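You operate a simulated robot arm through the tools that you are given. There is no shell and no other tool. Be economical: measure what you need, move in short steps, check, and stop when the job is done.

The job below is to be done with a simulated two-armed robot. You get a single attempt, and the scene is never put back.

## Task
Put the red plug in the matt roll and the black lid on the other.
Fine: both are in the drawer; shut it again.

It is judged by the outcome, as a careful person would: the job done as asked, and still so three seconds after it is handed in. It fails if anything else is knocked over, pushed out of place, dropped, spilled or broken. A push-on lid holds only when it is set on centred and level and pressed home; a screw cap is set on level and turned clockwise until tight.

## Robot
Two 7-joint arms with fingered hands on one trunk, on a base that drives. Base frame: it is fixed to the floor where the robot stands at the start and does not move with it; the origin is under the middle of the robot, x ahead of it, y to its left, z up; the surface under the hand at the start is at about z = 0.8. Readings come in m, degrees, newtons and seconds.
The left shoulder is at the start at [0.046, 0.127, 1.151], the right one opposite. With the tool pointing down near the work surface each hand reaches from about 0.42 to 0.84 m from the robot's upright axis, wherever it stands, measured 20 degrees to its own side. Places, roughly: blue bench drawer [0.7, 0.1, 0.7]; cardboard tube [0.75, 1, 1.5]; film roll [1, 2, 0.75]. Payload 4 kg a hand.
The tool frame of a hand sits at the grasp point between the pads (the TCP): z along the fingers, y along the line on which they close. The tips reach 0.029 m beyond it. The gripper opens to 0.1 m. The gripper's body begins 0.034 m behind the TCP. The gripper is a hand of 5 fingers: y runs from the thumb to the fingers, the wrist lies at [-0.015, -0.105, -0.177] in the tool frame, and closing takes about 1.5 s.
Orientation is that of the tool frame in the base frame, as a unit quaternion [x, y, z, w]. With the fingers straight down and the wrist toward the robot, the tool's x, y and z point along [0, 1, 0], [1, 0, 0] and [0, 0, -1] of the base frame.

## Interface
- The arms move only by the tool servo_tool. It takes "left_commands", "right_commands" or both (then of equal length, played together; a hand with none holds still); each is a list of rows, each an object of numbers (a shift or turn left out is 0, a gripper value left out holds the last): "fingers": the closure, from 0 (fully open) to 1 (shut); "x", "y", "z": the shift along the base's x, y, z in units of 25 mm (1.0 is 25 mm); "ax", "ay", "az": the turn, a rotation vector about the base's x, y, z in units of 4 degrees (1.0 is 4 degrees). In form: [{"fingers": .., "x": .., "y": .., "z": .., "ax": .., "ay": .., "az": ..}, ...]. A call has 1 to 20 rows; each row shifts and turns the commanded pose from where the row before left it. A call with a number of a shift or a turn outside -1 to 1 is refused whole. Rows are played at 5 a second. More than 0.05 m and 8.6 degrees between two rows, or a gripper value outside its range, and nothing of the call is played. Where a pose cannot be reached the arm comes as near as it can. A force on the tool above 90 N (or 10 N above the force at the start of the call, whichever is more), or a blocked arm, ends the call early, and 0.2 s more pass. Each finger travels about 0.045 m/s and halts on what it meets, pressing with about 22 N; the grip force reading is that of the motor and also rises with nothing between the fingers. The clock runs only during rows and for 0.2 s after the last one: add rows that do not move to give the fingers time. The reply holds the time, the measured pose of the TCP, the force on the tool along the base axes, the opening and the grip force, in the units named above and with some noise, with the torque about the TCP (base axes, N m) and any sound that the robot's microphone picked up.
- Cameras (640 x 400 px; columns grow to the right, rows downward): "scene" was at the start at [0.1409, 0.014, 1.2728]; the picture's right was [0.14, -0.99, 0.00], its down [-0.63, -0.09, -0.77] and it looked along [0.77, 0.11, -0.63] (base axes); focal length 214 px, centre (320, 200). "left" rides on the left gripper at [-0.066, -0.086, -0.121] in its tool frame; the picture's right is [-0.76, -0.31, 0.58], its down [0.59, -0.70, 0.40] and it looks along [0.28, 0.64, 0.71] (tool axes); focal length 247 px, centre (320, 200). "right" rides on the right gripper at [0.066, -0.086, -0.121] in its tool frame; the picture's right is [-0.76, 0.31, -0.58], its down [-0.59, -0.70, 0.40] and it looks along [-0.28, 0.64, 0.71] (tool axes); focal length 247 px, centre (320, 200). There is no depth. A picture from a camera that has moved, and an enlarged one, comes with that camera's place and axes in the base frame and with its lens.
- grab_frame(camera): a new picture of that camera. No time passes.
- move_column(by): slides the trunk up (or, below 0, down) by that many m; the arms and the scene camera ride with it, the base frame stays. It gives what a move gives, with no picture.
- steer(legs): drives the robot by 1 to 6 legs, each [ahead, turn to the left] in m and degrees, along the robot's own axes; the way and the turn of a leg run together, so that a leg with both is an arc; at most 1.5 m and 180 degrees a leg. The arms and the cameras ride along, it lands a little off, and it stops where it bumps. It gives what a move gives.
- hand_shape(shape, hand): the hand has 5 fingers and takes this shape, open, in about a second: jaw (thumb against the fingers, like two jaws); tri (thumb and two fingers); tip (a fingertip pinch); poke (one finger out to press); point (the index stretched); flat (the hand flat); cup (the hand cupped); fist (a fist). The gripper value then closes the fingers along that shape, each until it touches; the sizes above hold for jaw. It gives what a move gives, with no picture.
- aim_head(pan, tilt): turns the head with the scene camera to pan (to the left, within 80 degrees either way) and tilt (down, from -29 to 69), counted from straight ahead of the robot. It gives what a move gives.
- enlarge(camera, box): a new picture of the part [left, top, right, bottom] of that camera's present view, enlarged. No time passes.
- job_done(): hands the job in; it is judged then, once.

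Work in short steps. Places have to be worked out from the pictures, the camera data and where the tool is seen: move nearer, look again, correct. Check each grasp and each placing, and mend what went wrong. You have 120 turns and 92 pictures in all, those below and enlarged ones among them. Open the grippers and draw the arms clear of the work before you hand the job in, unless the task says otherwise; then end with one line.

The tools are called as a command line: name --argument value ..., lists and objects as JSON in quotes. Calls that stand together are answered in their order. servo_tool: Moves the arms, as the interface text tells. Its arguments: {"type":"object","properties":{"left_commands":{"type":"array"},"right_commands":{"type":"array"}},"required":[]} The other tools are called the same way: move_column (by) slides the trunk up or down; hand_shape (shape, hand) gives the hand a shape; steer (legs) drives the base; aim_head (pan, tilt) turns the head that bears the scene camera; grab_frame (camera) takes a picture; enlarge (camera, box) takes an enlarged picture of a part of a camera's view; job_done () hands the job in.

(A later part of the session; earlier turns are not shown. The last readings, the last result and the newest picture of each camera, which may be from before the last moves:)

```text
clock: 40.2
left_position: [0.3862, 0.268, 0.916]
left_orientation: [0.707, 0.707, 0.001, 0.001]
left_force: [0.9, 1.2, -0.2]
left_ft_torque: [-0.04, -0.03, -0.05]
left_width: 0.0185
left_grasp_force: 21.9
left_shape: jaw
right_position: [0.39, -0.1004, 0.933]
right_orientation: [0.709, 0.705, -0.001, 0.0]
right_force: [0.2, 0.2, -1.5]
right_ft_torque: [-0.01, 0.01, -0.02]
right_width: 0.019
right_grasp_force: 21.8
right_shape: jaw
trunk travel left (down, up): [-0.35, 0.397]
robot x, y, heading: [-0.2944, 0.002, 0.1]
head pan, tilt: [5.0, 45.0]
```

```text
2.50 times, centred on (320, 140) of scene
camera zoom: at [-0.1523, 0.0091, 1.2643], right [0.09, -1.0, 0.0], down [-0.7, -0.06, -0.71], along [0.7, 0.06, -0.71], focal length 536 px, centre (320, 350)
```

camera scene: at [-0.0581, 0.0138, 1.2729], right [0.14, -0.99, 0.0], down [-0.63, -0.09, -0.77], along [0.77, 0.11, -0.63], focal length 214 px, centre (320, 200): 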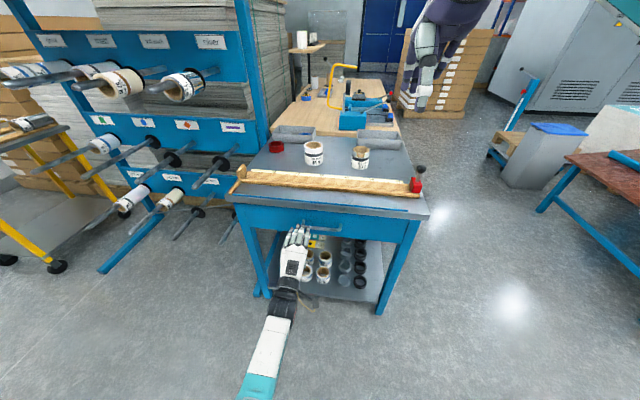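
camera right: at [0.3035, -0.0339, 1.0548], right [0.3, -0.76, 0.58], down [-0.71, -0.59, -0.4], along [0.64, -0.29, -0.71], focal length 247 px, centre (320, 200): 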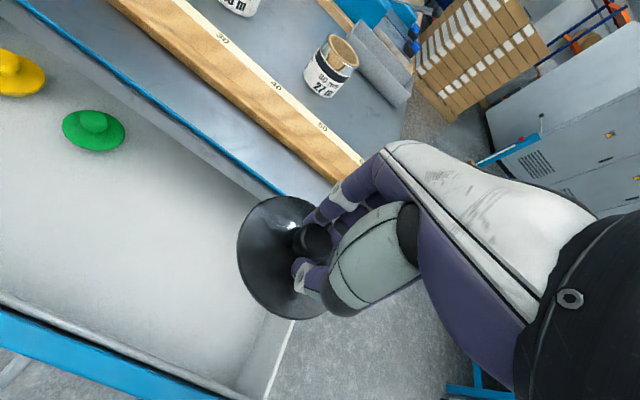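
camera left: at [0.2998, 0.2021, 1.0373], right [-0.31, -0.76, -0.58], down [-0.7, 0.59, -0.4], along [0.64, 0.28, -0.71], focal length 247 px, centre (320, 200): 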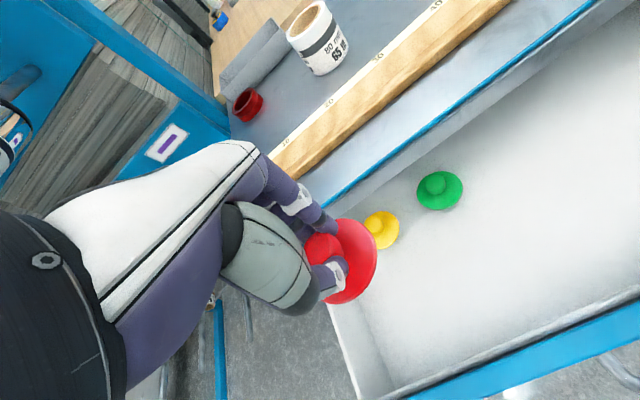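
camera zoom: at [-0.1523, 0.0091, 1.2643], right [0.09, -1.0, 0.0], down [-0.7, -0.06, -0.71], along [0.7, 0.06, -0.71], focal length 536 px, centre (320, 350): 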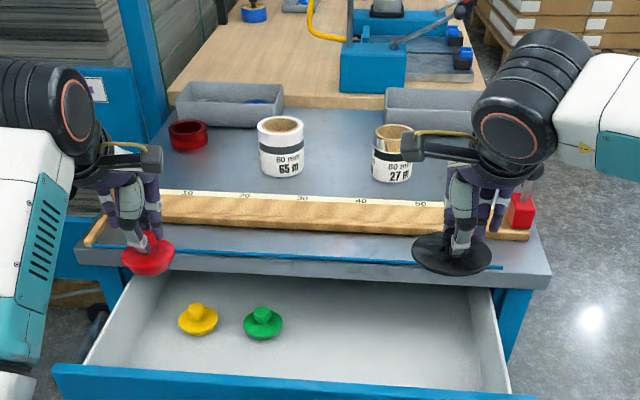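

Both parts are held level. The drawer must be shut before I can drive up to the rolls, so I'll back up and lower the left hand in front of the panel, left of the handle. Its knuckles can then push the panel without the plug touching it.

steer --legs '[[-0.12, 0]]'

servo_tool --left_commands '[{"x": -0.7, "y": -0.4}, {"x": -0.7, "y": -0.4}, {"x": -0.7, "y": -0.4}, {"x": -0.7, "y": -0.4}, {"x": -0.7, "y": -0.4}, {"x": -0.5, "z": -0.5}, {"z": -0.8}, {"z": -0.8}, {"z": -0.8}, {"z": -0.8}, {"z": -0.8}, {"z": -0.8}, {"z": -0.8}, {"z": -0.8}, {"z": -0.8}, {"z": -0.8}, {"z": -0.8}, {}]' --right_commands '[{"z": 0.5}, {"z": 0.5}, {"z": 0.5}, {"z": 0.5}, {"z": 0.5}, {"z": 0.5}, {}, {}, {}, {}, {}, {}, {}, {}, {}, {}, {}, {}]'

grab_frame --camera "scene"

grab_frame --camera "left"

```text
clock: 41.4
left_position: [0.2661, 0.2664, 0.9168]
left_orientation: [0.707, 0.707, 0.001, 0.002]
left_force: [-0.7, 0.2, 0.9]
left_ft_torque: [0.02, -0.02, 0.02]
left_width: 0.0188
left_grasp_force: 21.7
left_shape: jaw
right_position: [0.269, -0.1019, 0.9343]
right_orientation: [0.709, 0.705, 0.0, 0.0]
right_force: [-0.2, 0.1, -0.4]
right_ft_torque: [-0.01, 0.0, 0.0]
right_width: 0.0188
right_grasp_force: 22.0
right_shape: jaw
trunk travel left (down, up): [-0.35, 0.397]
robot x, y, heading: [-0.408, -0.0018, -0.1]
head pan, tilt: [5.0, 45.0]
```

```text
clock: 45.2
left_position: [0.1678, 0.2178, 0.6823]
left_orientation: [0.707, 0.707, 0.001, 0.0]
left_force: [-0.1, 0.2, -0.1]
left_ft_torque: [0.03, -0.03, 0.02]
left_width: 0.0187
left_grasp_force: 22.3
left_shape: jaw
right_position: [0.2705, -0.103, 1.0071]
right_orientation: [0.709, 0.705, 0.0, 0.0]
right_force: [-0.1, -0.3, -1.1]
right_ft_torque: [-0.05, 0.01, -0.01]
right_width: 0.0189
right_grasp_force: 21.7
right_shape: jaw
trunk travel left (down, up): [-0.35, 0.397]
robot x, y, heading: [-0.4081, 0.0026, 0.1]
head pan, tilt: [5.0, 45.0]
```

```text
57 pictures are left
camera scene: at [-0.2717, 0.0086, 1.2644], right [0.09, -1.0, 0.0], down [-0.7, -0.06, -0.71], along [0.7, 0.06, -0.71], focal length 214 px, centre (320, 200)
```

scene: 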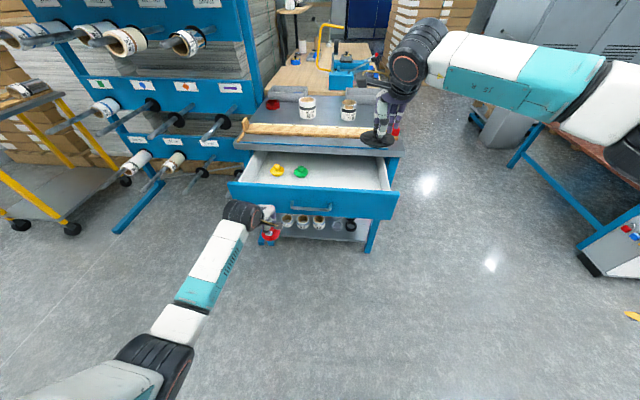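

```text
56 pictures are left
camera left: at [0.0817, 0.1517, 0.8043], right [-0.31, -0.76, -0.58], down [-0.7, 0.59, -0.4], along [0.64, 0.28, -0.71], focal length 247 px, centre (320, 200)
```

left: 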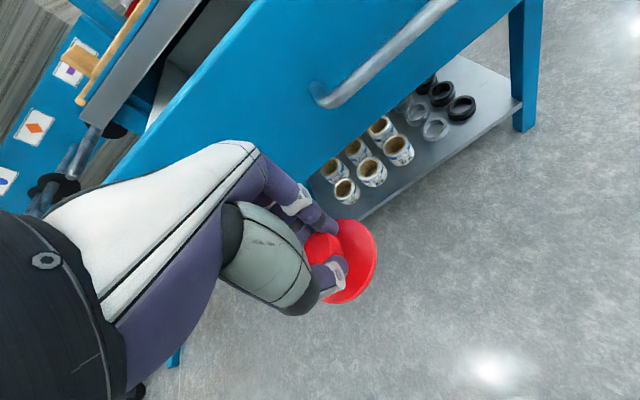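

The left hand is in place in front of the panel with the plug below contact height. I'll drive forward to push the drawer, then check.

steer --legs '[[0.15, 0]]'

grab_frame --camera "left"

```text
clock: 46.6
left_position: [0.3151, 0.2149, 0.6832]
left_orientation: [0.709, 0.705, 0.002, 0.001]
left_force: [-0.2, -0.2, -0.7]
left_ft_torque: [0.01, 0.02, -0.02]
left_width: 0.0183
left_grasp_force: 22.1
left_shape: jaw
right_position: [0.4164, -0.104, 1.0065]
right_orientation: [0.71, 0.704, 0.0, 0.0]
right_force: [-0.1, -0.1, -0.7]
right_ft_torque: [-0.01, 0.0, 0.01]
right_width: 0.0191
right_grasp_force: 21.7
right_shape: jaw
trunk travel left (down, up): [-0.35, 0.397]
robot x, y, heading: [-0.2622, 0.0033, -0.1]
head pan, tilt: [5.0, 45.0]
```

```text
55 pictures are left
camera left: at [0.2283, 0.1504, 0.8041], right [-0.31, -0.76, -0.58], down [-0.7, 0.59, -0.4], along [0.64, 0.28, -0.71], focal length 247 px, centre (320, 200)
```

left: 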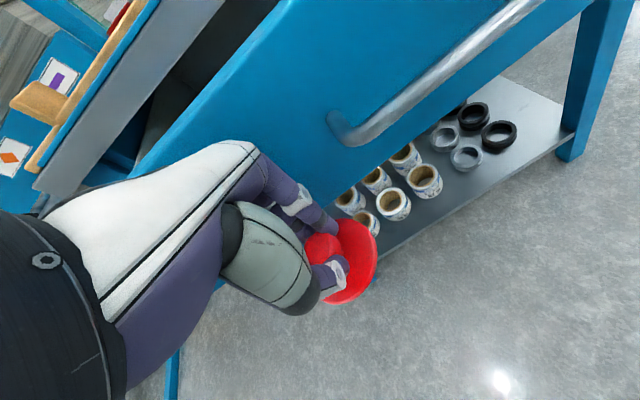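

The drawer is being pushed in and the plug is unaffected. On by another 0.10 m.

steer --legs '[[0.1, 0]]'

enlarge --camera "scene" --box '[200, 90, 440, 260]'

```text
clock: 47.7
left_position: [0.4148, 0.2166, 0.683]
left_orientation: [0.709, 0.705, 0.0, 0.0]
left_force: [-0.2, 0.7, -1.0]
left_ft_torque: [0.02, 0.0, 0.02]
left_width: 0.0184
left_grasp_force: 21.6
left_shape: jaw
right_position: [0.517, -0.1031, 1.0064]
right_orientation: [0.71, 0.704, -0.001, -0.001]
right_force: [0.2, 0.1, -0.4]
right_ft_torque: [-0.02, 0.05, 0.0]
right_width: 0.0189
right_grasp_force: 22.3
right_shape: jaw
trunk travel left (down, up): [-0.35, 0.397]
robot x, y, heading: [-0.1661, 0.0023, -0.2]
head pan, tilt: [5.0, 45.0]
```

```text
2.35 times, centred on (320, 175) of scene
camera zoom: at [-0.0245, 0.0081, 1.2641], right [0.09, -1.0, 0.0], down [-0.71, -0.06, -0.71], along [0.7, 0.06, -0.71], focal length 505 px, centre (320, 259)
```

zoom: 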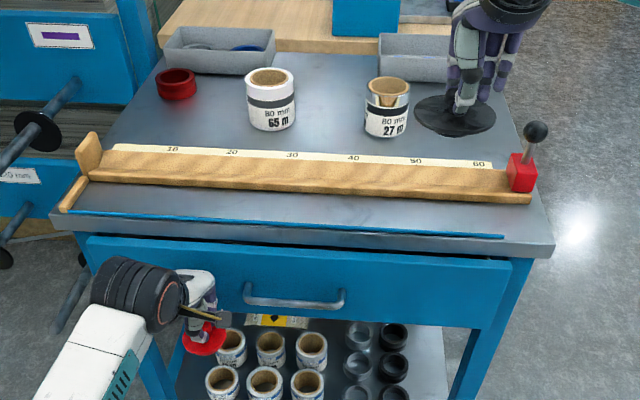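

Nearly shut, with a gap of a few cm. I'll finish it with the arm in small force-watched steps.

servo_tool --left_commands '[{"x": 0.25}, {"x": 0.25}, {"x": 0.25}, {"x": 0.25}, {"x": 0.25}, {"x": 0.25}, {"x": 0.25}, {"x": 0.25}, {}]'

enlarge --camera "scene" --box '[220, 160, 420, 260]'

```text
clock: 49.7
left_position: [0.461, 0.2145, 0.6847]
left_orientation: [0.709, 0.705, 0.0, 0.001]
left_force: [-25.0, 0.5, 5.0]
left_ft_torque: [0.08, -0.64, 0.32]
left_width: 0.0159
left_grasp_force: 22.0
left_shape: jaw
right_position: [0.5146, -0.1042, 1.0085]
right_orientation: [0.71, 0.704, 0.001, 0.0]
right_force: [0.5, 1.3, -0.2]
right_ft_torque: [0.01, 0.03, 0.0]
right_width: 0.019
right_grasp_force: 22.0
right_shape: jaw
trunk travel left (down, up): [-0.35, 0.397]
robot x, y, heading: [-0.1614, 0.0016, 0.1]
head pan, tilt: [5.0, 45.0]
```

```text
3.20 times, centred on (320, 210) of scene
camera zoom: at [-0.0288, 0.0079, 1.2647], right [0.09, -1.0, 0.0], down [-0.7, -0.06, -0.71], along [0.71, 0.06, -0.71], focal length 686 px, centre (320, 168)
```

zoom: 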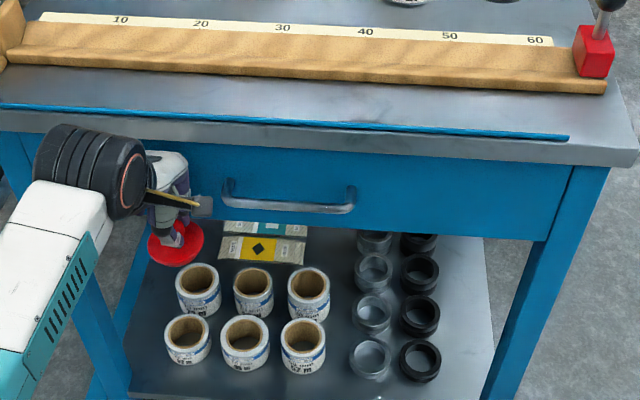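

The drawer is flush (25 N resistance). I'll back the left hand off, raise it well above bench height, and check the plug in the hand.

servo_tool --left_commands '[{"x": -0.8}, {"x": -0.8}, {"x": -0.8}, {"x": -0.6}, {"z": 1.0}, {"z": 1.0}, {"z": 1.0}, {"z": 1.0}, {"z": 1.0}, {"z": 1.0}, {"z": 1.0}, {"z": 1.0}, {"z": 1.0}, {"z": 1.0}, {"z": 1.0}, {"z": 1.0}, {"z": 1.0}, {}]'

grab_frame --camera "left"

enlarge --camera "scene" --box '[180, 60, 460, 260]'

```text
clock: 53.5
left_position: [0.3884, 0.2158, 1.0101]
left_orientation: [0.708, 0.706, 0.0, 0.0]
left_force: [0.0, 1.0, 0.5]
left_ft_torque: [-0.01, 0.05, 0.01]
left_width: 0.0182
left_grasp_force: 22.0
left_shape: jaw
right_position: [0.5167, -0.1049, 1.0071]
right_orientation: [0.71, 0.704, -0.001, 0.0]
right_force: [-0.5, 0.4, -0.3]
right_ft_torque: [0.02, 0.01, -0.01]
right_width: 0.0186
right_grasp_force: 22.4
right_shape: jaw
trunk travel left (down, up): [-0.35, 0.397]
robot x, y, heading: [-0.166, -0.0005, 0.0]
head pan, tilt: [5.0, 45.0]
```

```text
52 pictures are left
camera left: at [0.3027, 0.1501, 1.1305], right [-0.31, -0.76, -0.58], down [-0.7, 0.59, -0.4], along [0.64, 0.28, -0.71], focal length 247 px, centre (320, 200)
```

left: 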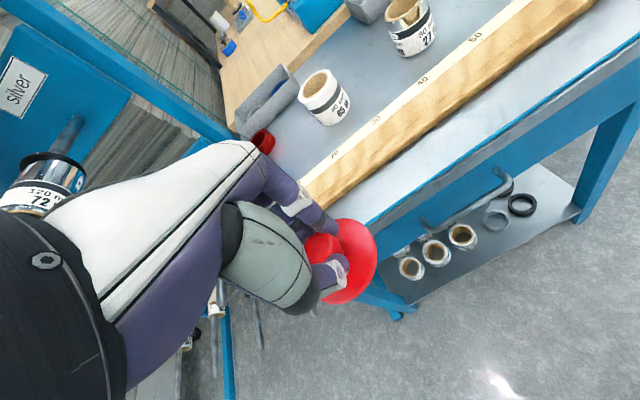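

```text
2.00 times, centred on (320, 160) of scene
camera zoom: at [-0.0257, 0.0081, 1.2643], right [0.09, -1.0, 0.0], down [-0.7, -0.06, -0.71], along [0.7, 0.06, -0.71], focal length 429 px, centre (320, 280)
```

zoom: 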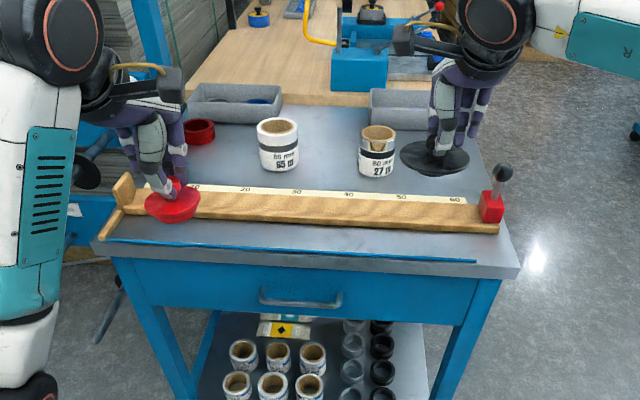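

Everything is as before and the drawer is shut. I'll drive forward 0.13 m to reach the rolls and look at them.

steer --legs '[[0.13, 0]]'

enlarge --camera "scene" --box '[220, 80, 420, 220]'

grab_frame --camera "left"

grab_frame --camera "right"

```text
clock: 54.8
left_position: [0.5201, 0.2158, 1.0078]
left_orientation: [0.708, 0.706, -0.001, 0.0]
left_force: [-0.2, 1.5, -1.6]
left_ft_torque: [0.01, 0.03, -0.02]
left_width: 0.0179
left_grasp_force: 22.3
left_shape: jaw
right_position: [0.6489, -0.1017, 1.0065]
right_orientation: [0.709, 0.705, -0.001, -0.001]
right_force: [0.7, 0.4, -0.7]
right_ft_torque: [0.0, 0.05, -0.02]
right_width: 0.0187
right_grasp_force: 21.8
right_shape: jaw
trunk travel left (down, up): [-0.35, 0.397]
robot x, y, heading: [-0.0298, -0.0, 0.1]
head pan, tilt: [5.0, 45.0]
```

```text
2.86 times, centred on (320, 150) of scene
camera zoom: at [0.1068, 0.0082, 1.2642], right [0.09, -1.0, 0.0], down [-0.71, -0.06, -0.71], along [0.7, 0.06, -0.71], focal length 613 px, centre (320, 343)
```

zoom: 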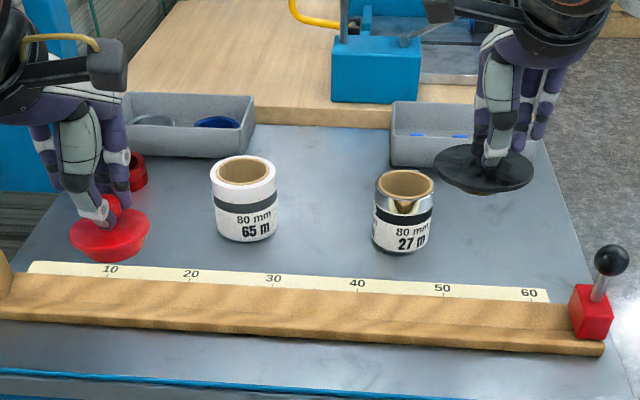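

```text
49 pictures are left
camera left: at [0.4348, 0.1507, 1.1297], right [-0.31, -0.76, -0.58], down [-0.7, 0.59, -0.4], along [0.64, 0.28, -0.71], focal length 247 px, centre (320, 200)
```

left: 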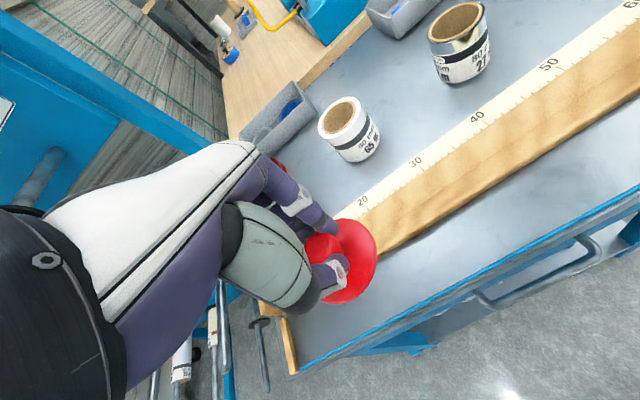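

```text
48 pictures are left
camera right: at [0.5626, -0.0358, 1.1278], right [0.3, -0.76, 0.58], down [-0.71, -0.58, -0.4], along [0.64, -0.29, -0.71], focal length 247 px, centre (320, 200)
```

right: 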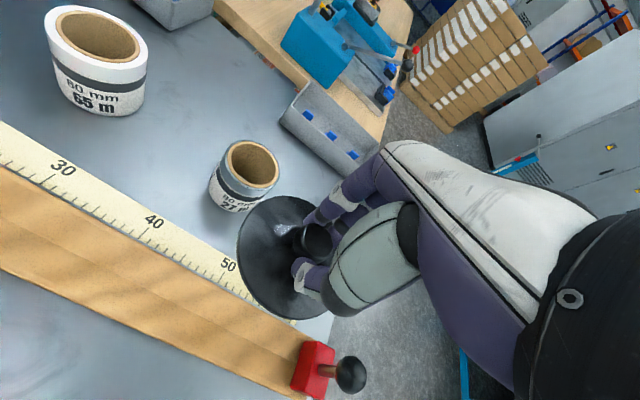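

Triangulated: silver roll top centre ≈ (0.765, -0.034, 0.881), white ≈ (0.777, 0.158, 0.881). I'll drive 0.03 m nearer, then move the plug to hover over the white roll.

steer --legs '[[0.03, 0]]'

servo_tool --left_commands '[{"x": 0.9, "y": -0.2}, {"x": 0.9, "y": -0.25}, {"x": 0.9, "y": -0.25}, {"x": 0.9, "y": -0.25}, {"x": 0.9, "y": -0.25}, {"x": 0.9, "y": -0.25}, {"x": 0.9, "y": -0.25}, {"x": 0.9, "y": -0.25}, {"x": 0.9, "y": -0.25}, {"x": 0.9, "y": -0.1}, {}]'

enlarge --camera "left" --box '[220, 120, 460, 340]'

enlarge --camera "scene" --box '[220, 50, 420, 210]'

enlarge --camera "right" --box '[0, 0, 260, 200]'

```text
clock: 55.7
left_position: [0.5499, 0.2165, 1.0079]
left_orientation: [0.708, 0.706, 0.001, 0.001]
left_force: [-0.1, -0.6, -0.6]
left_ft_torque: [0.0, 0.0, 0.03]
left_width: 0.018
left_grasp_force: 22.1
left_shape: jaw
right_position: [0.6786, -0.1017, 1.007]
right_orientation: [0.71, 0.704, -0.001, 0.0]
right_force: [0.7, 0.5, -0.7]
right_ft_torque: [0.01, 0.02, 0.03]
right_width: 0.0192
right_grasp_force: 22.6
right_shape: jaw
trunk travel left (down, up): [-0.35, 0.397]
robot x, y, heading: [-0.0016, 0.0019, -0.0]
head pan, tilt: [5.0, 45.0]
```

```text
clock: 58.1
left_position: [0.7747, 0.1582, 1.0096]
left_orientation: [0.708, 0.706, 0.0, 0.001]
left_force: [-0.2, 0.2, -0.2]
left_ft_torque: [-0.02, 0.0, -0.02]
left_width: 0.018
left_grasp_force: 22.3
left_shape: jaw
right_position: [0.6785, -0.1022, 1.0074]
right_orientation: [0.709, 0.705, 0.0, 0.0]
right_force: [-0.4, -1.1, -0.1]
right_ft_torque: [-0.01, 0.01, 0.04]
right_width: 0.0189
right_grasp_force: 21.7
right_shape: jaw
trunk travel left (down, up): [-0.35, 0.397]
robot x, y, heading: [0.0003, 0.0047, -0.0]
head pan, tilt: [5.0, 45.0]
```

```text
1.82 times, centred on (340, 230) of left
camera zoom: at [0.6887, 0.0932, 1.1308], right [-0.31, -0.76, -0.58], down [-0.7, 0.59, -0.4], along [0.64, 0.28, -0.71], focal length 449 px, centre (284, 146)
```

zoom: 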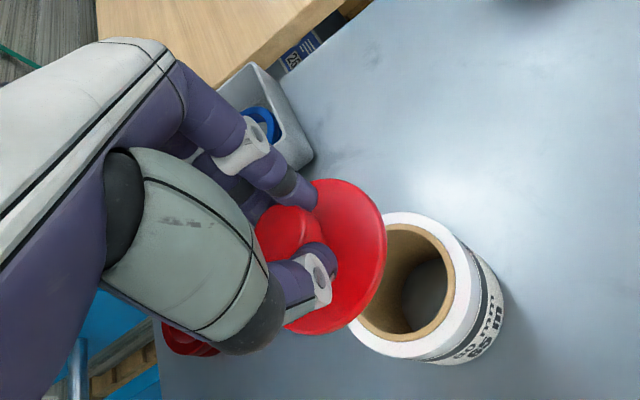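

```text
2.50 times, centred on (320, 130) of scene
camera zoom: at [0.1351, 0.0083, 1.2643], right [0.09, -1.0, 0.0], down [-0.7, -0.06, -0.71], along [0.7, 0.06, -0.71], focal length 536 px, centre (320, 375)
```

zoom: 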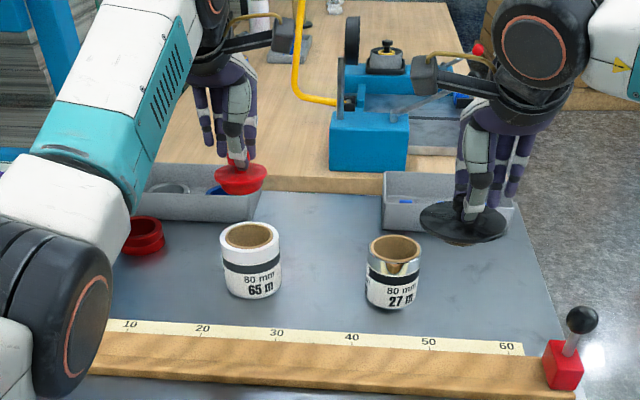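

```text
2.00 times, centred on (130, 100) of right
camera zoom: at [0.5911, -0.0354, 1.1285], right [0.3, -0.76, 0.58], down [-0.71, -0.58, -0.4], along [0.64, -0.29, -0.71], focal length 494 px, centre (700, 400)
```

zoom: 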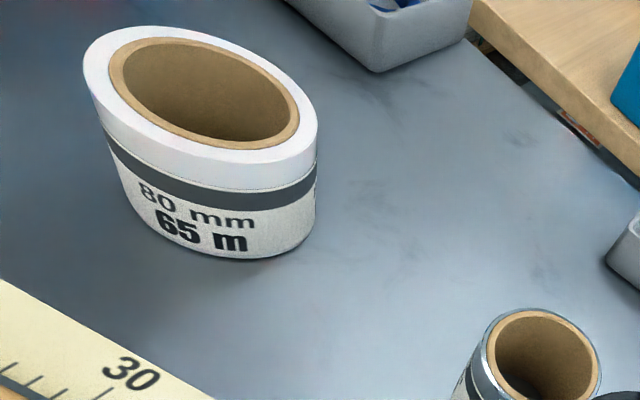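

The hand sits over the white roll. The plug seems about 3 mm off in y and 2 mm in x, so I'll correct that and go down to just above the rim.

servo_tool --left_commands '[{"x": 0.08, "y": -0.12, "z": -0.5}, {"z": -0.7}, {"z": -0.7}, {"z": -0.7}, {}]'

enlarge --camera "left" --box '[260, 160, 420, 320]'

enlarge --camera "scene" --box '[260, 100, 340, 160]'

enlarge --camera "right" --box '[0, 0, 160, 130]'

```text
clock: 59.3
left_position: [0.7766, 0.1574, 0.9438]
left_orientation: [0.708, 0.706, 0.001, 0.001]
left_force: [0.3, 0.8, 0.5]
left_ft_torque: [0.01, 0.03, -0.02]
left_width: 0.0178
left_grasp_force: 22.1
left_shape: jaw
right_position: [0.6778, -0.1023, 1.0075]
right_orientation: [0.71, 0.704, -0.001, 0.0]
right_force: [-0.5, 0.1, -0.7]
right_ft_torque: [0.0, -0.03, -0.01]
right_width: 0.0187
right_grasp_force: 21.7
right_shape: jaw
trunk travel left (down, up): [-0.35, 0.397]
robot x, y, heading: [-0.0025, 0.0026, 0.1]
head pan, tilt: [5.0, 45.0]
```

```text
2.50 times, centred on (340, 240) of left
camera zoom: at [0.6902, 0.0908, 1.0652], right [-0.31, -0.76, -0.58], down [-0.7, 0.59, -0.4], along [0.64, 0.28, -0.71], focal length 617 px, centre (270, 100)
```

zoom: 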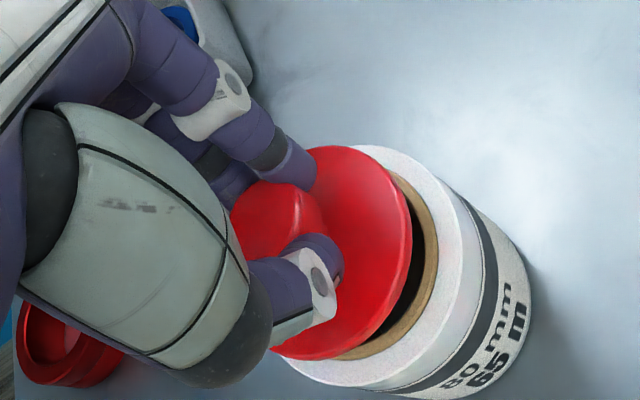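

```text
6.67 times, centred on (300, 130) of scene
camera zoom: at [0.1351, 0.0082, 1.2644], right [0.09, -1.0, 0.0], down [-0.7, -0.06, -0.71], along [0.7, 0.06, -0.71], focal length 1430 px, centre (453, 667)
```

zoom: 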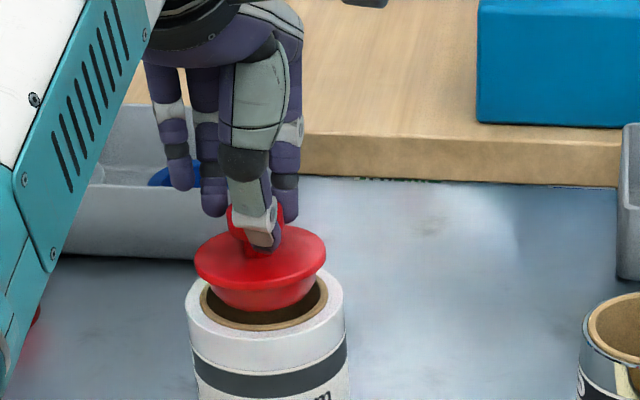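

```text
3.08 times, centred on (80, 65) of right
camera zoom: at [0.5911, -0.0355, 1.1286], right [0.3, -0.76, 0.58], down [-0.71, -0.58, -0.4], along [0.64, -0.29, -0.71], focal length 760 px, centre (1058, 615)
```

zoom: 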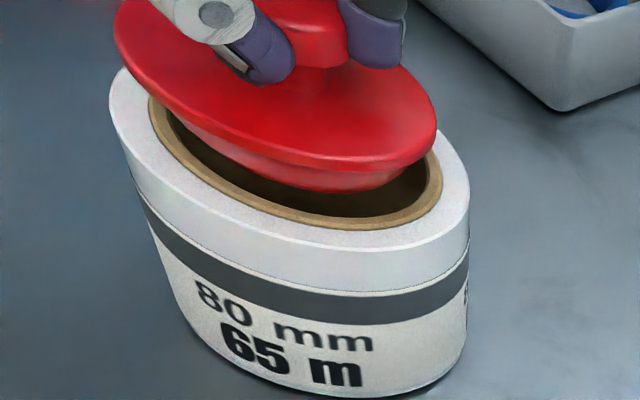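

The tapered spigot is over the core and centred within about 1–2 mm. I'll lower in small steps, watching the force.

servo_tool --left_commands '[{"y": -0.04, "z": -0.2}, {"z": -0.2}, {"z": -0.2}, {"z": -0.2}, {"z": -0.1}, {}]'

enlarge --camera "scene" --box '[260, 100, 340, 160]'

enlarge --camera "right" --box '[0, 0, 160, 130]'

```text
clock: 60.7
left_position: [0.7742, 0.1537, 0.9239]
left_orientation: [0.708, 0.706, 0.001, 0.001]
left_force: [-0.5, -0.6, 6.2]
left_ft_torque: [0.01, -0.06, -0.02]
left_width: 0.0185
left_grasp_force: 21.9
left_shape: jaw
right_position: [0.6772, -0.1017, 1.0081]
right_orientation: [0.71, 0.704, 0.0, -0.001]
right_force: [0.1, 0.0, -0.6]
right_ft_torque: [0.01, -0.02, 0.02]
right_width: 0.0185
right_grasp_force: 22.1
right_shape: jaw
trunk travel left (down, up): [-0.35, 0.397]
robot x, y, heading: [-0.0045, 0.0005, -0.0]
head pan, tilt: [5.0, 45.0]
```

```text
6.67 times, centred on (300, 130) of scene
camera zoom: at [0.1343, 0.0079, 1.2645], right [0.09, -1.0, 0.0], down [-0.7, -0.06, -0.71], along [0.7, 0.06, -0.71], focal length 1430 px, centre (453, 667)
```

zoom: 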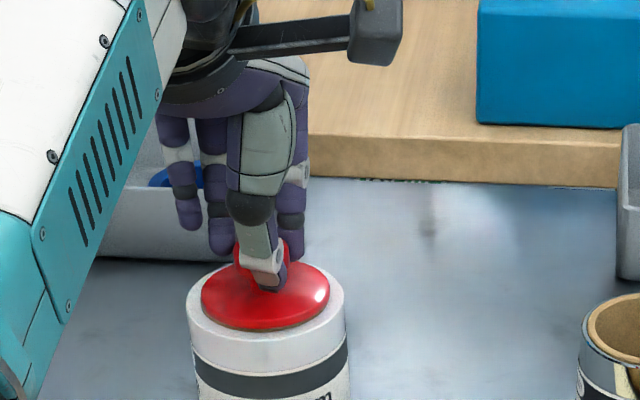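

```text
3.08 times, centred on (80, 65) of right
camera zoom: at [0.5904, -0.0358, 1.129], right [0.3, -0.76, 0.58], down [-0.71, -0.58, -0.4], along [0.64, -0.29, -0.71], focal length 760 px, centre (1058, 615)
```

zoom: 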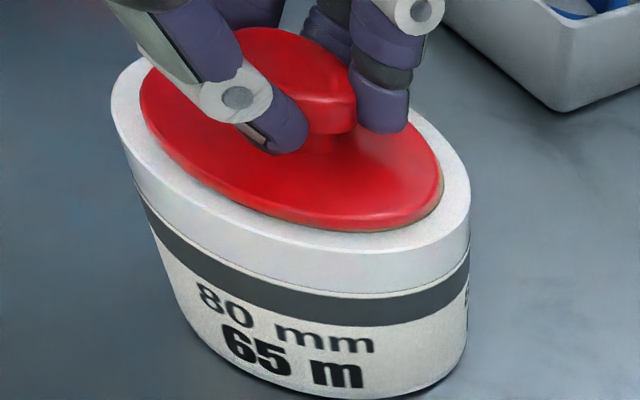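

It has dropped in almost flush and looks centred (6 N). I'll press it home in small steps.

servo_tool --left_commands '[{"z": -0.1}, {"z": -0.1}, {"z": -0.1}, {"z": -0.1}, {"z": -0.1}, {"z": -0.1}, {}]'

enlarge --camera "right" --box '[0, 0, 160, 130]'

```text
clock: 62.3
left_position: [0.7755, 0.1533, 0.9143]
left_orientation: [0.708, 0.706, 0.006, 0.006]
left_force: [-3.1, -5.7, 30.6]
left_ft_torque: [-0.08, -0.08, -0.04]
left_width: 0.0214
left_grasp_force: 21.8
left_shape: jaw
right_position: [0.6749, -0.1041, 1.01]
right_orientation: [0.709, 0.705, 0.001, 0.0]
right_force: [0.2, -0.9, -0.9]
right_ft_torque: [-0.03, 0.0, -0.03]
right_width: 0.0186
right_grasp_force: 21.6
right_shape: jaw
trunk travel left (down, up): [-0.35, 0.397]
robot x, y, heading: [0.0002, 0.0044, -0.2]
head pan, tilt: [5.0, 45.0]
```

```text
3.08 times, centred on (80, 65) of right
camera zoom: at [0.5877, -0.0367, 1.1306], right [0.3, -0.76, 0.58], down [-0.71, -0.58, -0.4], along [0.64, -0.29, -0.71], focal length 760 px, centre (1058, 615)
```

zoom: 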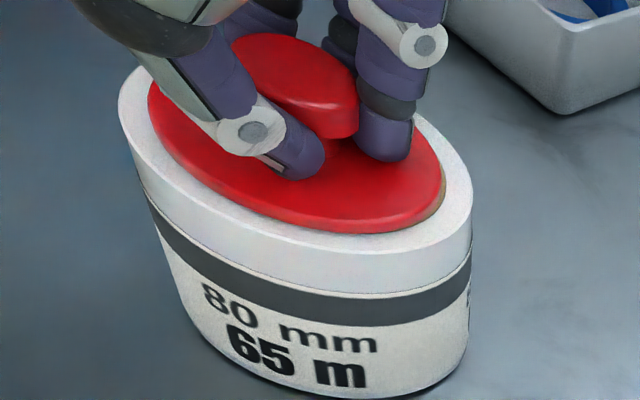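

The fingers slid down the knob at 30 N. I'll release, rise and look at how it sits before pressing on top with closed fingers.

servo_tool --left_commands '[{"z": 0.3}, {"fingers": 0.4}, {}, {}, {}, {"z": 0.5}, {"z": 0.8}, {"z": 0.8}, {}]'

enlarge --camera "right" --box '[0, 0, 160, 130]'

enlarge --camera "scene" --box '[260, 100, 340, 160]'

```text
clock: 64.3
left_position: [0.7755, 0.1566, 0.966]
left_orientation: [0.708, 0.707, 0.0, 0.0]
left_force: [0.2, -0.3, 1.3]
left_ft_torque: [0.04, 0.02, 0.0]
left_width: 0.0598
left_grasp_force: 0.0
left_shape: jaw
right_position: [0.6775, -0.1029, 1.0083]
right_orientation: [0.71, 0.705, 0.0, 0.0]
right_force: [0.2, 0.0, 0.6]
right_ft_torque: [0.01, 0.0, 0.04]
right_width: 0.0191
right_grasp_force: 22.1
right_shape: jaw
trunk travel left (down, up): [-0.35, 0.397]
robot x, y, heading: [-0.0024, 0.0014, -0.1]
head pan, tilt: [5.0, 45.0]
```

```text
3.08 times, centred on (80, 65) of right
camera zoom: at [0.5912, -0.0356, 1.1284], right [0.3, -0.76, 0.58], down [-0.71, -0.58, -0.4], along [0.64, -0.29, -0.71], focal length 760 px, centre (1058, 615)
```

zoom: 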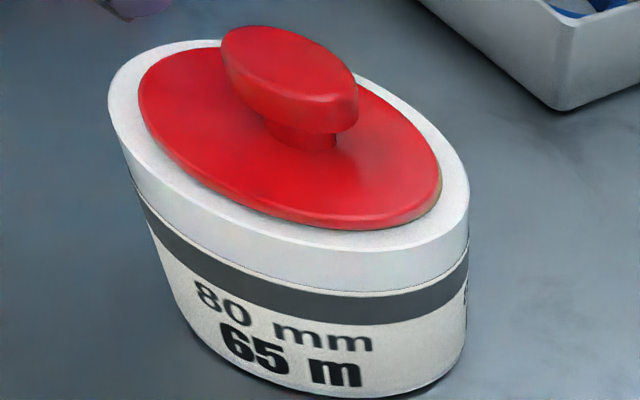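

```text
6.67 times, centred on (300, 130) of scene
camera zoom: at [0.1353, 0.0082, 1.2643], right [0.09, -1.0, 0.0], down [-0.7, -0.06, -0.71], along [0.7, 0.06, -0.71], focal length 1430 px, centre (453, 667)
```

zoom: 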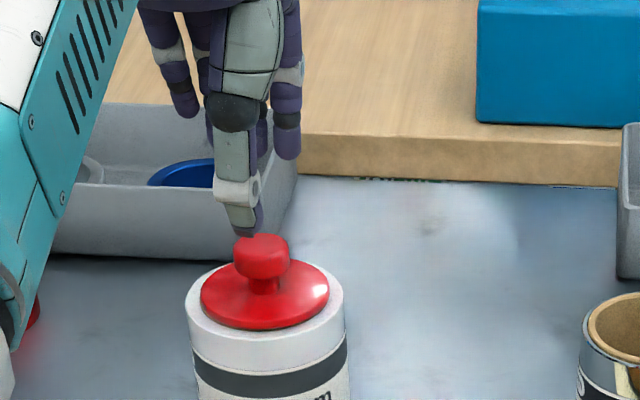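

The plug sits level and centred, knob at about (0.776, 0.157). To be sure it's home, I'll close the fingers and press down on the knob.

servo_tool --left_commands '[{"fingers": 1.0}, {}, {}, {}, {}, {}, {}, {"z": -0.5}, {"z": -0.3}, {"z": -0.2}, {"z": -0.2}, {"z": -0.2}]'

enlarge --camera "right" --box '[0, 0, 160, 130]'

```text
clock: 66.9
left_position: [0.7756, 0.1551, 0.939]
left_orientation: [0.708, 0.706, 0.004, 0.006]
left_force: [-0.6, 2.4, 22.1]
left_ft_torque: [0.11, 0.04, 0.01]
left_width: 0.0
left_grasp_force: 21.8
left_shape: jaw
right_position: [0.6755, -0.1027, 1.0094]
right_orientation: [0.71, 0.705, 0.001, 0.001]
right_force: [0.3, -0.9, -0.7]
right_ft_torque: [0.07, 0.04, 0.02]
right_width: 0.0185
right_grasp_force: 22.1
right_shape: jaw
trunk travel left (down, up): [-0.35, 0.397]
robot x, y, heading: [-0.0031, -0.0007, 0.0]
head pan, tilt: [5.0, 45.0]
```

```text
3.08 times, centred on (80, 65) of right
camera zoom: at [0.5888, -0.0358, 1.1303], right [0.3, -0.76, 0.58], down [-0.71, -0.58, -0.4], along [0.64, -0.29, -0.71], focal length 760 px, centre (1058, 615)
```

zoom: 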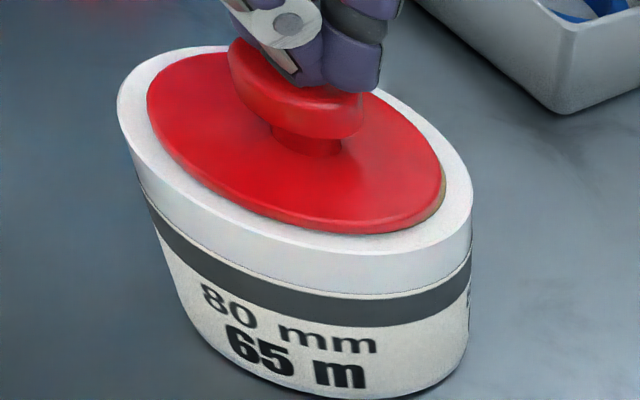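

Contact on the knob top at 22 N and everything is steady. I'll press a little harder, then rise.

servo_tool --left_commands '[{"z": -0.2}, {"z": -0.2}, {"z": -0.2}, {"z": -0.2}, {}]'

servo_tool --left_commands '[{"z": 0.7}, {"z": 0.8}, {"z": 0.8}, {"z": 0.8}, {"z": 0.5}, {}]'

enlarge --camera "right" --box '[0, 0, 160, 130]'

```text
clock: 68.1
left_position: [0.7755, 0.1545, 0.9385]
left_orientation: [0.708, 0.706, 0.016, 0.016]
left_force: [-10.9, 9.1, 67.7]
left_ft_torque: [0.31, 0.32, -0.02]
left_width: 0.0
left_grasp_force: 22.5
left_shape: jaw
right_position: [0.6725, -0.1026, 1.0128]
right_orientation: [0.71, 0.704, 0.002, 0.003]
right_force: [0.6, 0.3, 0.1]
right_ft_torque: [-0.02, 0.03, -0.02]
right_width: 0.0186
right_grasp_force: 22.4
right_shape: jaw
trunk travel left (down, up): [-0.35, 0.397]
robot x, y, heading: [-0.0028, 0.0009, -0.1]
head pan, tilt: [5.0, 45.0]
```

```text
clock: 69.5
left_position: [0.7753, 0.154, 1.0037]
left_orientation: [0.708, 0.706, 0.001, 0.0]
left_force: [0.6, 0.0, 0.3]
left_ft_torque: [-0.02, 0.01, 0.03]
left_width: 0.0
left_grasp_force: 22.6
left_shape: jaw
right_position: [0.6782, -0.102, 1.0072]
right_orientation: [0.71, 0.705, -0.001, -0.001]
right_force: [-0.5, 0.6, -0.1]
right_ft_torque: [-0.04, 0.0, 0.0]
right_width: 0.0187
right_grasp_force: 22.1
right_shape: jaw
trunk travel left (down, up): [-0.35, 0.397]
robot x, y, heading: [-0.0034, 0.0036, -0.0]
head pan, tilt: [5.0, 45.0]
```

```text
3.08 times, centred on (80, 65) of right
camera zoom: at [0.5911, -0.0354, 1.1284], right [0.3, -0.76, 0.58], down [-0.71, -0.58, -0.4], along [0.64, -0.29, -0.71], focal length 760 px, centre (1058, 615)
```

zoom: 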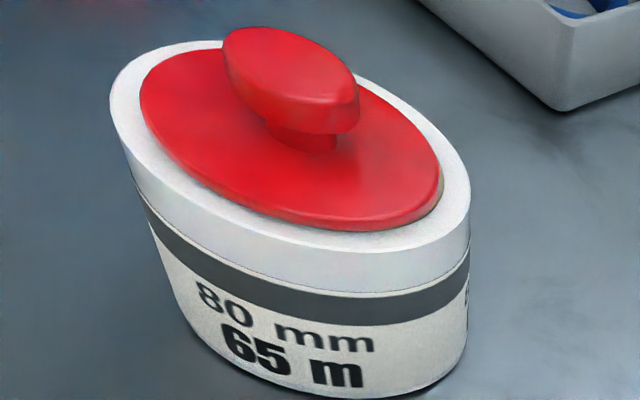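

The plug is home under 68 N, level. I'll withdraw the left arm and bring the lid to hover over the silver roll.

servo_tool --left_commands '[{"x": -0.9, "y": 0.3, "z": 0.3}, {"x": -0.9, "y": 0.3, "z": 0.3}, {"x": -0.9, "y": 0.3, "z": 0.3}, {"x": -0.9, "y": 0.3, "z": 0.3}, {"x": -0.9, "y": 0.3}, {"x": -0.9, "y": 0.3}, {"x": -0.9, "y": 0.3}, {"x": -0.9, "y": 0.3}, {"x": -0.9, "y": 0.3}, {}, {}]' --right_commands '[{}, {}, {}, {}, {"x": 0.58, "y": 0.45}, {"x": 0.58, "y": 0.45}, {"x": 0.58, "y": 0.45}, {"x": 0.58, "y": 0.45}, {"x": 0.58, "y": 0.45}, {"x": 0.58, "y": 0.45}, {}]'

enlarge --camera "right" --box '[180, 140, 380, 340]'

enlarge --camera "scene" --box '[290, 80, 390, 160]'

grab_frame --camera "left"

```text
clock: 71.9
left_position: [0.5733, 0.2254, 1.033]
left_orientation: [0.708, 0.707, 0.001, 0.002]
left_force: [-0.6, 0.4, 0.3]
left_ft_torque: [-0.01, 0.0, 0.03]
left_width: 0.0001
left_grasp_force: 22.3
left_shape: jaw
right_position: [0.7657, -0.033, 1.0077]
right_orientation: [0.709, 0.705, 0.0, 0.0]
right_force: [0.1, 0.2, -0.1]
right_ft_torque: [0.0, -0.02, 0.01]
right_width: 0.0189
right_grasp_force: 21.9
right_shape: jaw
trunk travel left (down, up): [-0.35, 0.397]
robot x, y, heading: [-0.0024, 0.002, -0.2]
head pan, tilt: [5.0, 45.0]
```

```text
2.00 times, centred on (280, 240) of right
camera zoom: at [0.6789, 0.0334, 1.1285], right [0.3, -0.76, 0.58], down [-0.71, -0.58, -0.4], along [0.64, -0.29, -0.71], focal length 494 px, centre (400, 120)
```

zoom: 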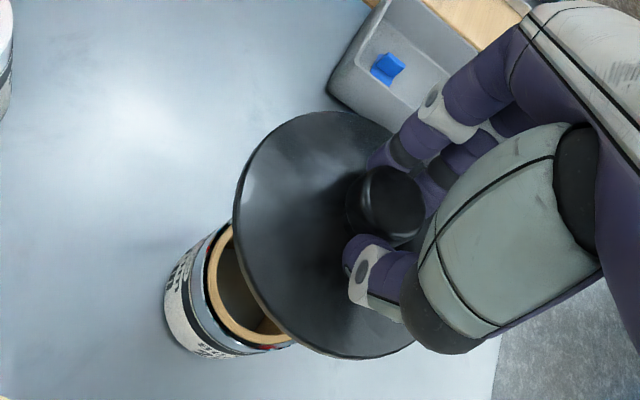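

```text
5.00 times, centred on (340, 120) of scene
camera zoom: at [0.1349, 0.0082, 1.2644], right [0.09, -1.0, 0.0], down [-0.7, -0.06, -0.71], along [0.7, 0.06, -0.71], focal length 1072 px, centre (220, 600)
```

zoom: 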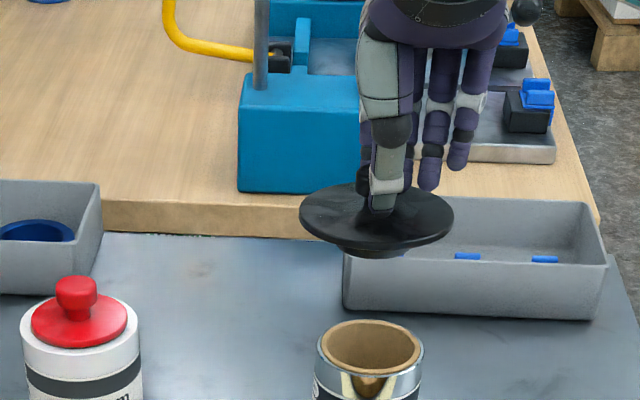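

```text
32 pictures are left
camera left: at [0.4879, 0.1595, 1.1536], right [-0.31, -0.76, -0.58], down [-0.7, 0.59, -0.4], along [0.64, 0.28, -0.71], focal length 247 px, centre (320, 200)
```

left: 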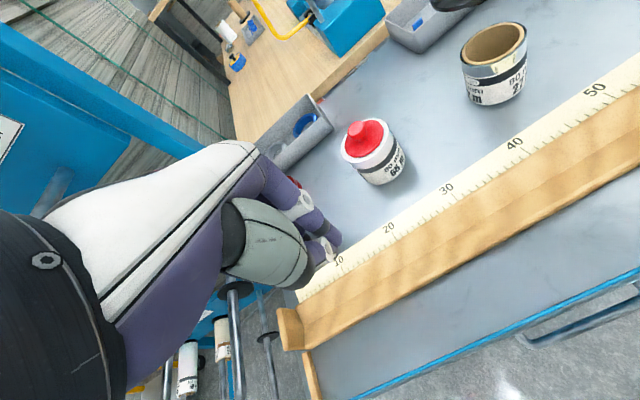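

The lid has a smaller ring beneath its disc; it looks 1–4 mm too far left. I'll shift it y -2 mm and go down to near the rim for a closer comparison.

servo_tool --right_commands '[{"y": -0.08, "z": -0.6}, {"z": -0.7}, {"z": -0.5}, {}]'

enlarge --camera "right" --box '[200, 160, 360, 320]'

enlarge --camera "scene" --box '[310, 100, 390, 160]'

enlarge --camera "left" --box '[420, 0, 560, 110]'

```text
clock: 72.9
left_position: [0.5748, 0.2259, 1.0326]
left_orientation: [0.708, 0.706, 0.0, 0.001]
left_force: [-0.5, 0.5, 0.5]
left_ft_torque: [-0.01, 0.0, 0.01]
left_width: 0.0001
left_grasp_force: 21.9
left_shape: jaw
right_position: [0.7646, -0.0368, 0.9618]
right_orientation: [0.709, 0.705, -0.001, -0.001]
right_force: [-0.5, -0.1, -1.0]
right_ft_torque: [0.01, 0.01, -0.01]
right_width: 0.0185
right_grasp_force: 22.1
right_shape: jaw
trunk travel left (down, up): [-0.35, 0.397]
robot x, y, heading: [-0.0019, -0.0007, 0.1]
head pan, tilt: [5.0, 45.0]
```

```text
2.50 times, centred on (280, 240) of right
camera zoom: at [0.6785, 0.0298, 1.0835], right [0.3, -0.76, 0.58], down [-0.71, -0.58, -0.4], along [0.64, -0.29, -0.71], focal length 617 px, centre (420, 100)
```

zoom: 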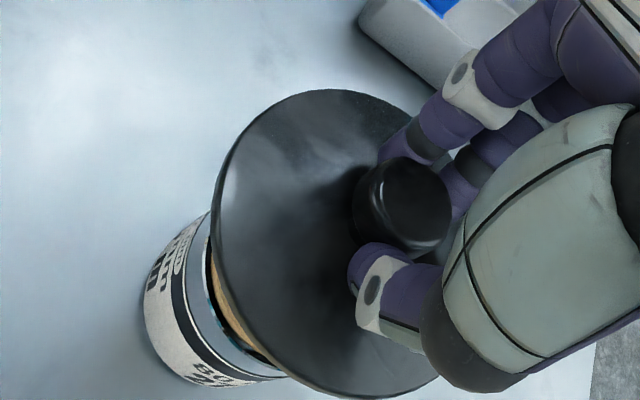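

```text
6.67 times, centred on (350, 130) of scene
camera zoom: at [0.1351, 0.0083, 1.2644], right [0.09, -1.0, 0.0], down [-0.7, -0.06, -0.71], along [0.7, 0.06, -0.71], focal length 1430 px, centre (120, 667)
```

zoom: 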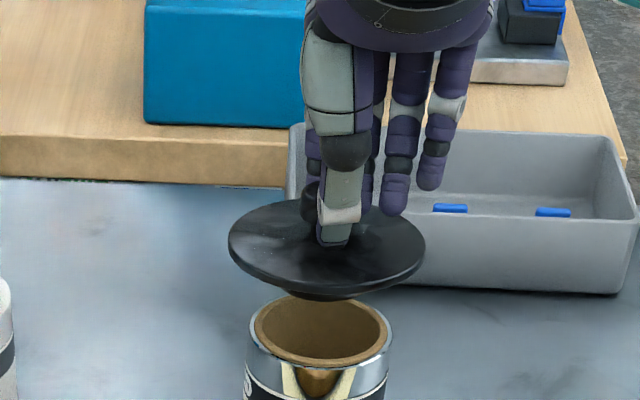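

```text
3.64 times, centred on (490, 55) of left
camera zoom: at [0.4882, 0.1596, 1.1536], right [-0.31, -0.76, -0.58], down [-0.7, 0.59, -0.4], along [0.64, 0.28, -0.71], focal length 898 px, centre (-298, 727)
```

zoom: 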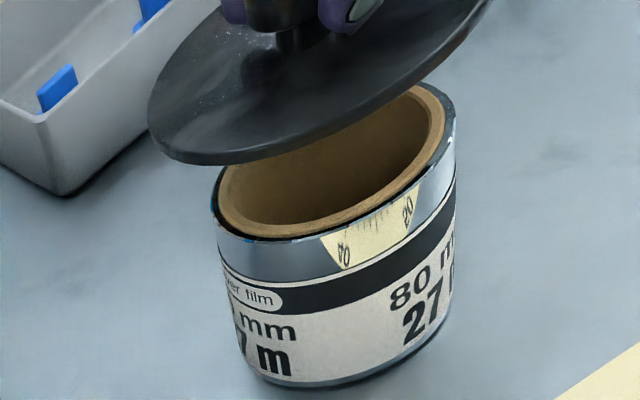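

Compared in all three views, the lid is aligned in y and about 2 mm too far in x. I'll correct that and lower it gently.

servo_tool --right_commands '[{"x": -0.07, "z": -0.2}, {"z": -0.2}, {"z": -0.2}, {"z": -0.2}, {}]'

enlarge --camera "scene" --box '[310, 100, 390, 160]'

enlarge --camera "left" --box '[420, 0, 560, 110]'

```text
clock: 74.1
left_position: [0.5743, 0.2248, 1.0331]
left_orientation: [0.707, 0.707, 0.0, 0.001]
left_force: [0.3, -0.3, 0.0]
left_ft_torque: [-0.01, 0.01, -0.01]
left_width: 0.0
left_grasp_force: 21.7
left_shape: jaw
right_position: [0.7631, -0.0366, 0.9426]
right_orientation: [0.71, 0.705, 0.0, 0.0]
right_force: [-0.2, 0.7, -0.6]
right_ft_torque: [0.0, 0.0, -0.04]
right_width: 0.0188
right_grasp_force: 21.7
right_shape: jaw
trunk travel left (down, up): [-0.35, 0.397]
robot x, y, heading: [-0.0032, 0.0009, -0.0]
head pan, tilt: [5.0, 45.0]
```

```text
6.67 times, centred on (350, 130) of scene
camera zoom: at [0.1351, 0.0083, 1.2644], right [0.09, -1.0, 0.0], down [-0.7, -0.06, -0.71], along [0.7, 0.06, -0.71], focal length 1430 px, centre (120, 667)
```

zoom: 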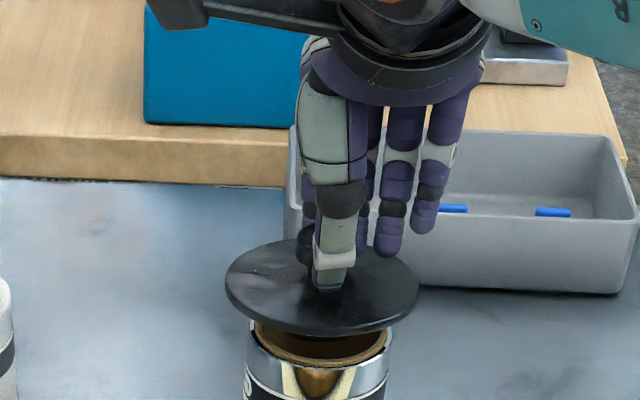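

```text
3.64 times, centred on (490, 55) of left
camera zoom: at [0.4882, 0.1596, 1.1535], right [-0.31, -0.76, -0.58], down [-0.7, 0.59, -0.4], along [0.64, 0.28, -0.71], focal length 898 px, centre (-298, 727)
```

zoom: 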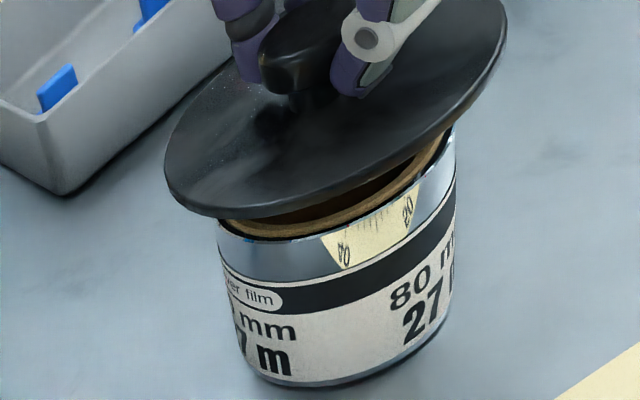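

Well aligned in both views. I'll continue down in small steps.

servo_tool --right_commands '[{"z": -0.12}, {"z": -0.12}, {"z": -0.12}, {"z": -0.12}, {"z": -0.1}, {}]'

enlarge --camera "scene" --box '[310, 100, 390, 160]'

enlarge --camera "left" --box '[420, 0, 560, 110]'

```text
clock: 75.5
left_position: [0.5743, 0.2245, 1.0329]
left_orientation: [0.707, 0.707, 0.001, 0.0]
left_force: [-0.1, 0.3, -0.4]
left_ft_torque: [0.02, 0.0, 0.02]
left_width: 0.0
left_grasp_force: 22.1
left_shape: jaw
right_position: [0.7633, -0.037, 0.9278]
right_orientation: [0.71, 0.704, -0.001, -0.001]
right_force: [-0.5, 0.9, -0.7]
right_ft_torque: [0.04, -0.03, -0.02]
right_width: 0.0185
right_grasp_force: 22.4
right_shape: jaw
trunk travel left (down, up): [-0.35, 0.397]
robot x, y, heading: [-0.0032, 0.0002, -0.2]
head pan, tilt: [5.0, 45.0]
```

```text
6.67 times, centred on (350, 130) of scene
camera zoom: at [0.1351, 0.0083, 1.2644], right [0.09, -1.0, 0.0], down [-0.7, -0.06, -0.71], along [0.7, 0.06, -0.71], focal length 1430 px, centre (120, 667)
```

zoom: 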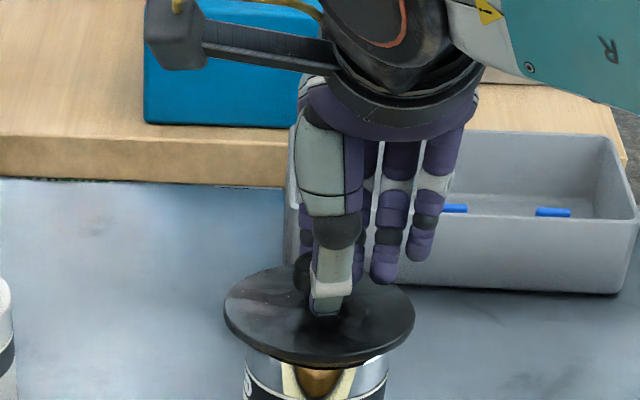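

```text
3.64 times, centred on (490, 55) of left
camera zoom: at [0.4882, 0.1596, 1.1535], right [-0.31, -0.76, -0.58], down [-0.7, 0.59, -0.4], along [0.64, 0.28, -0.71], focal length 898 px, centre (-298, 727)
```

zoom: 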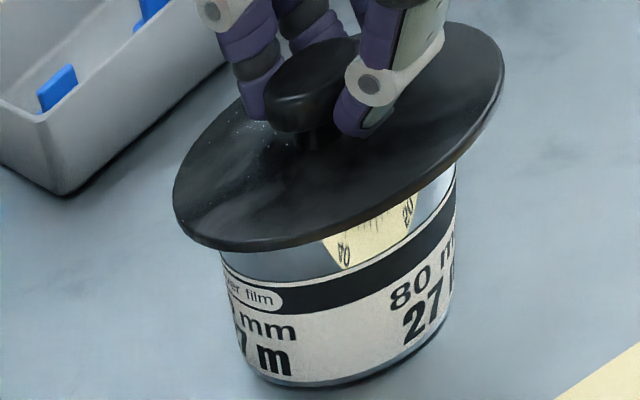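

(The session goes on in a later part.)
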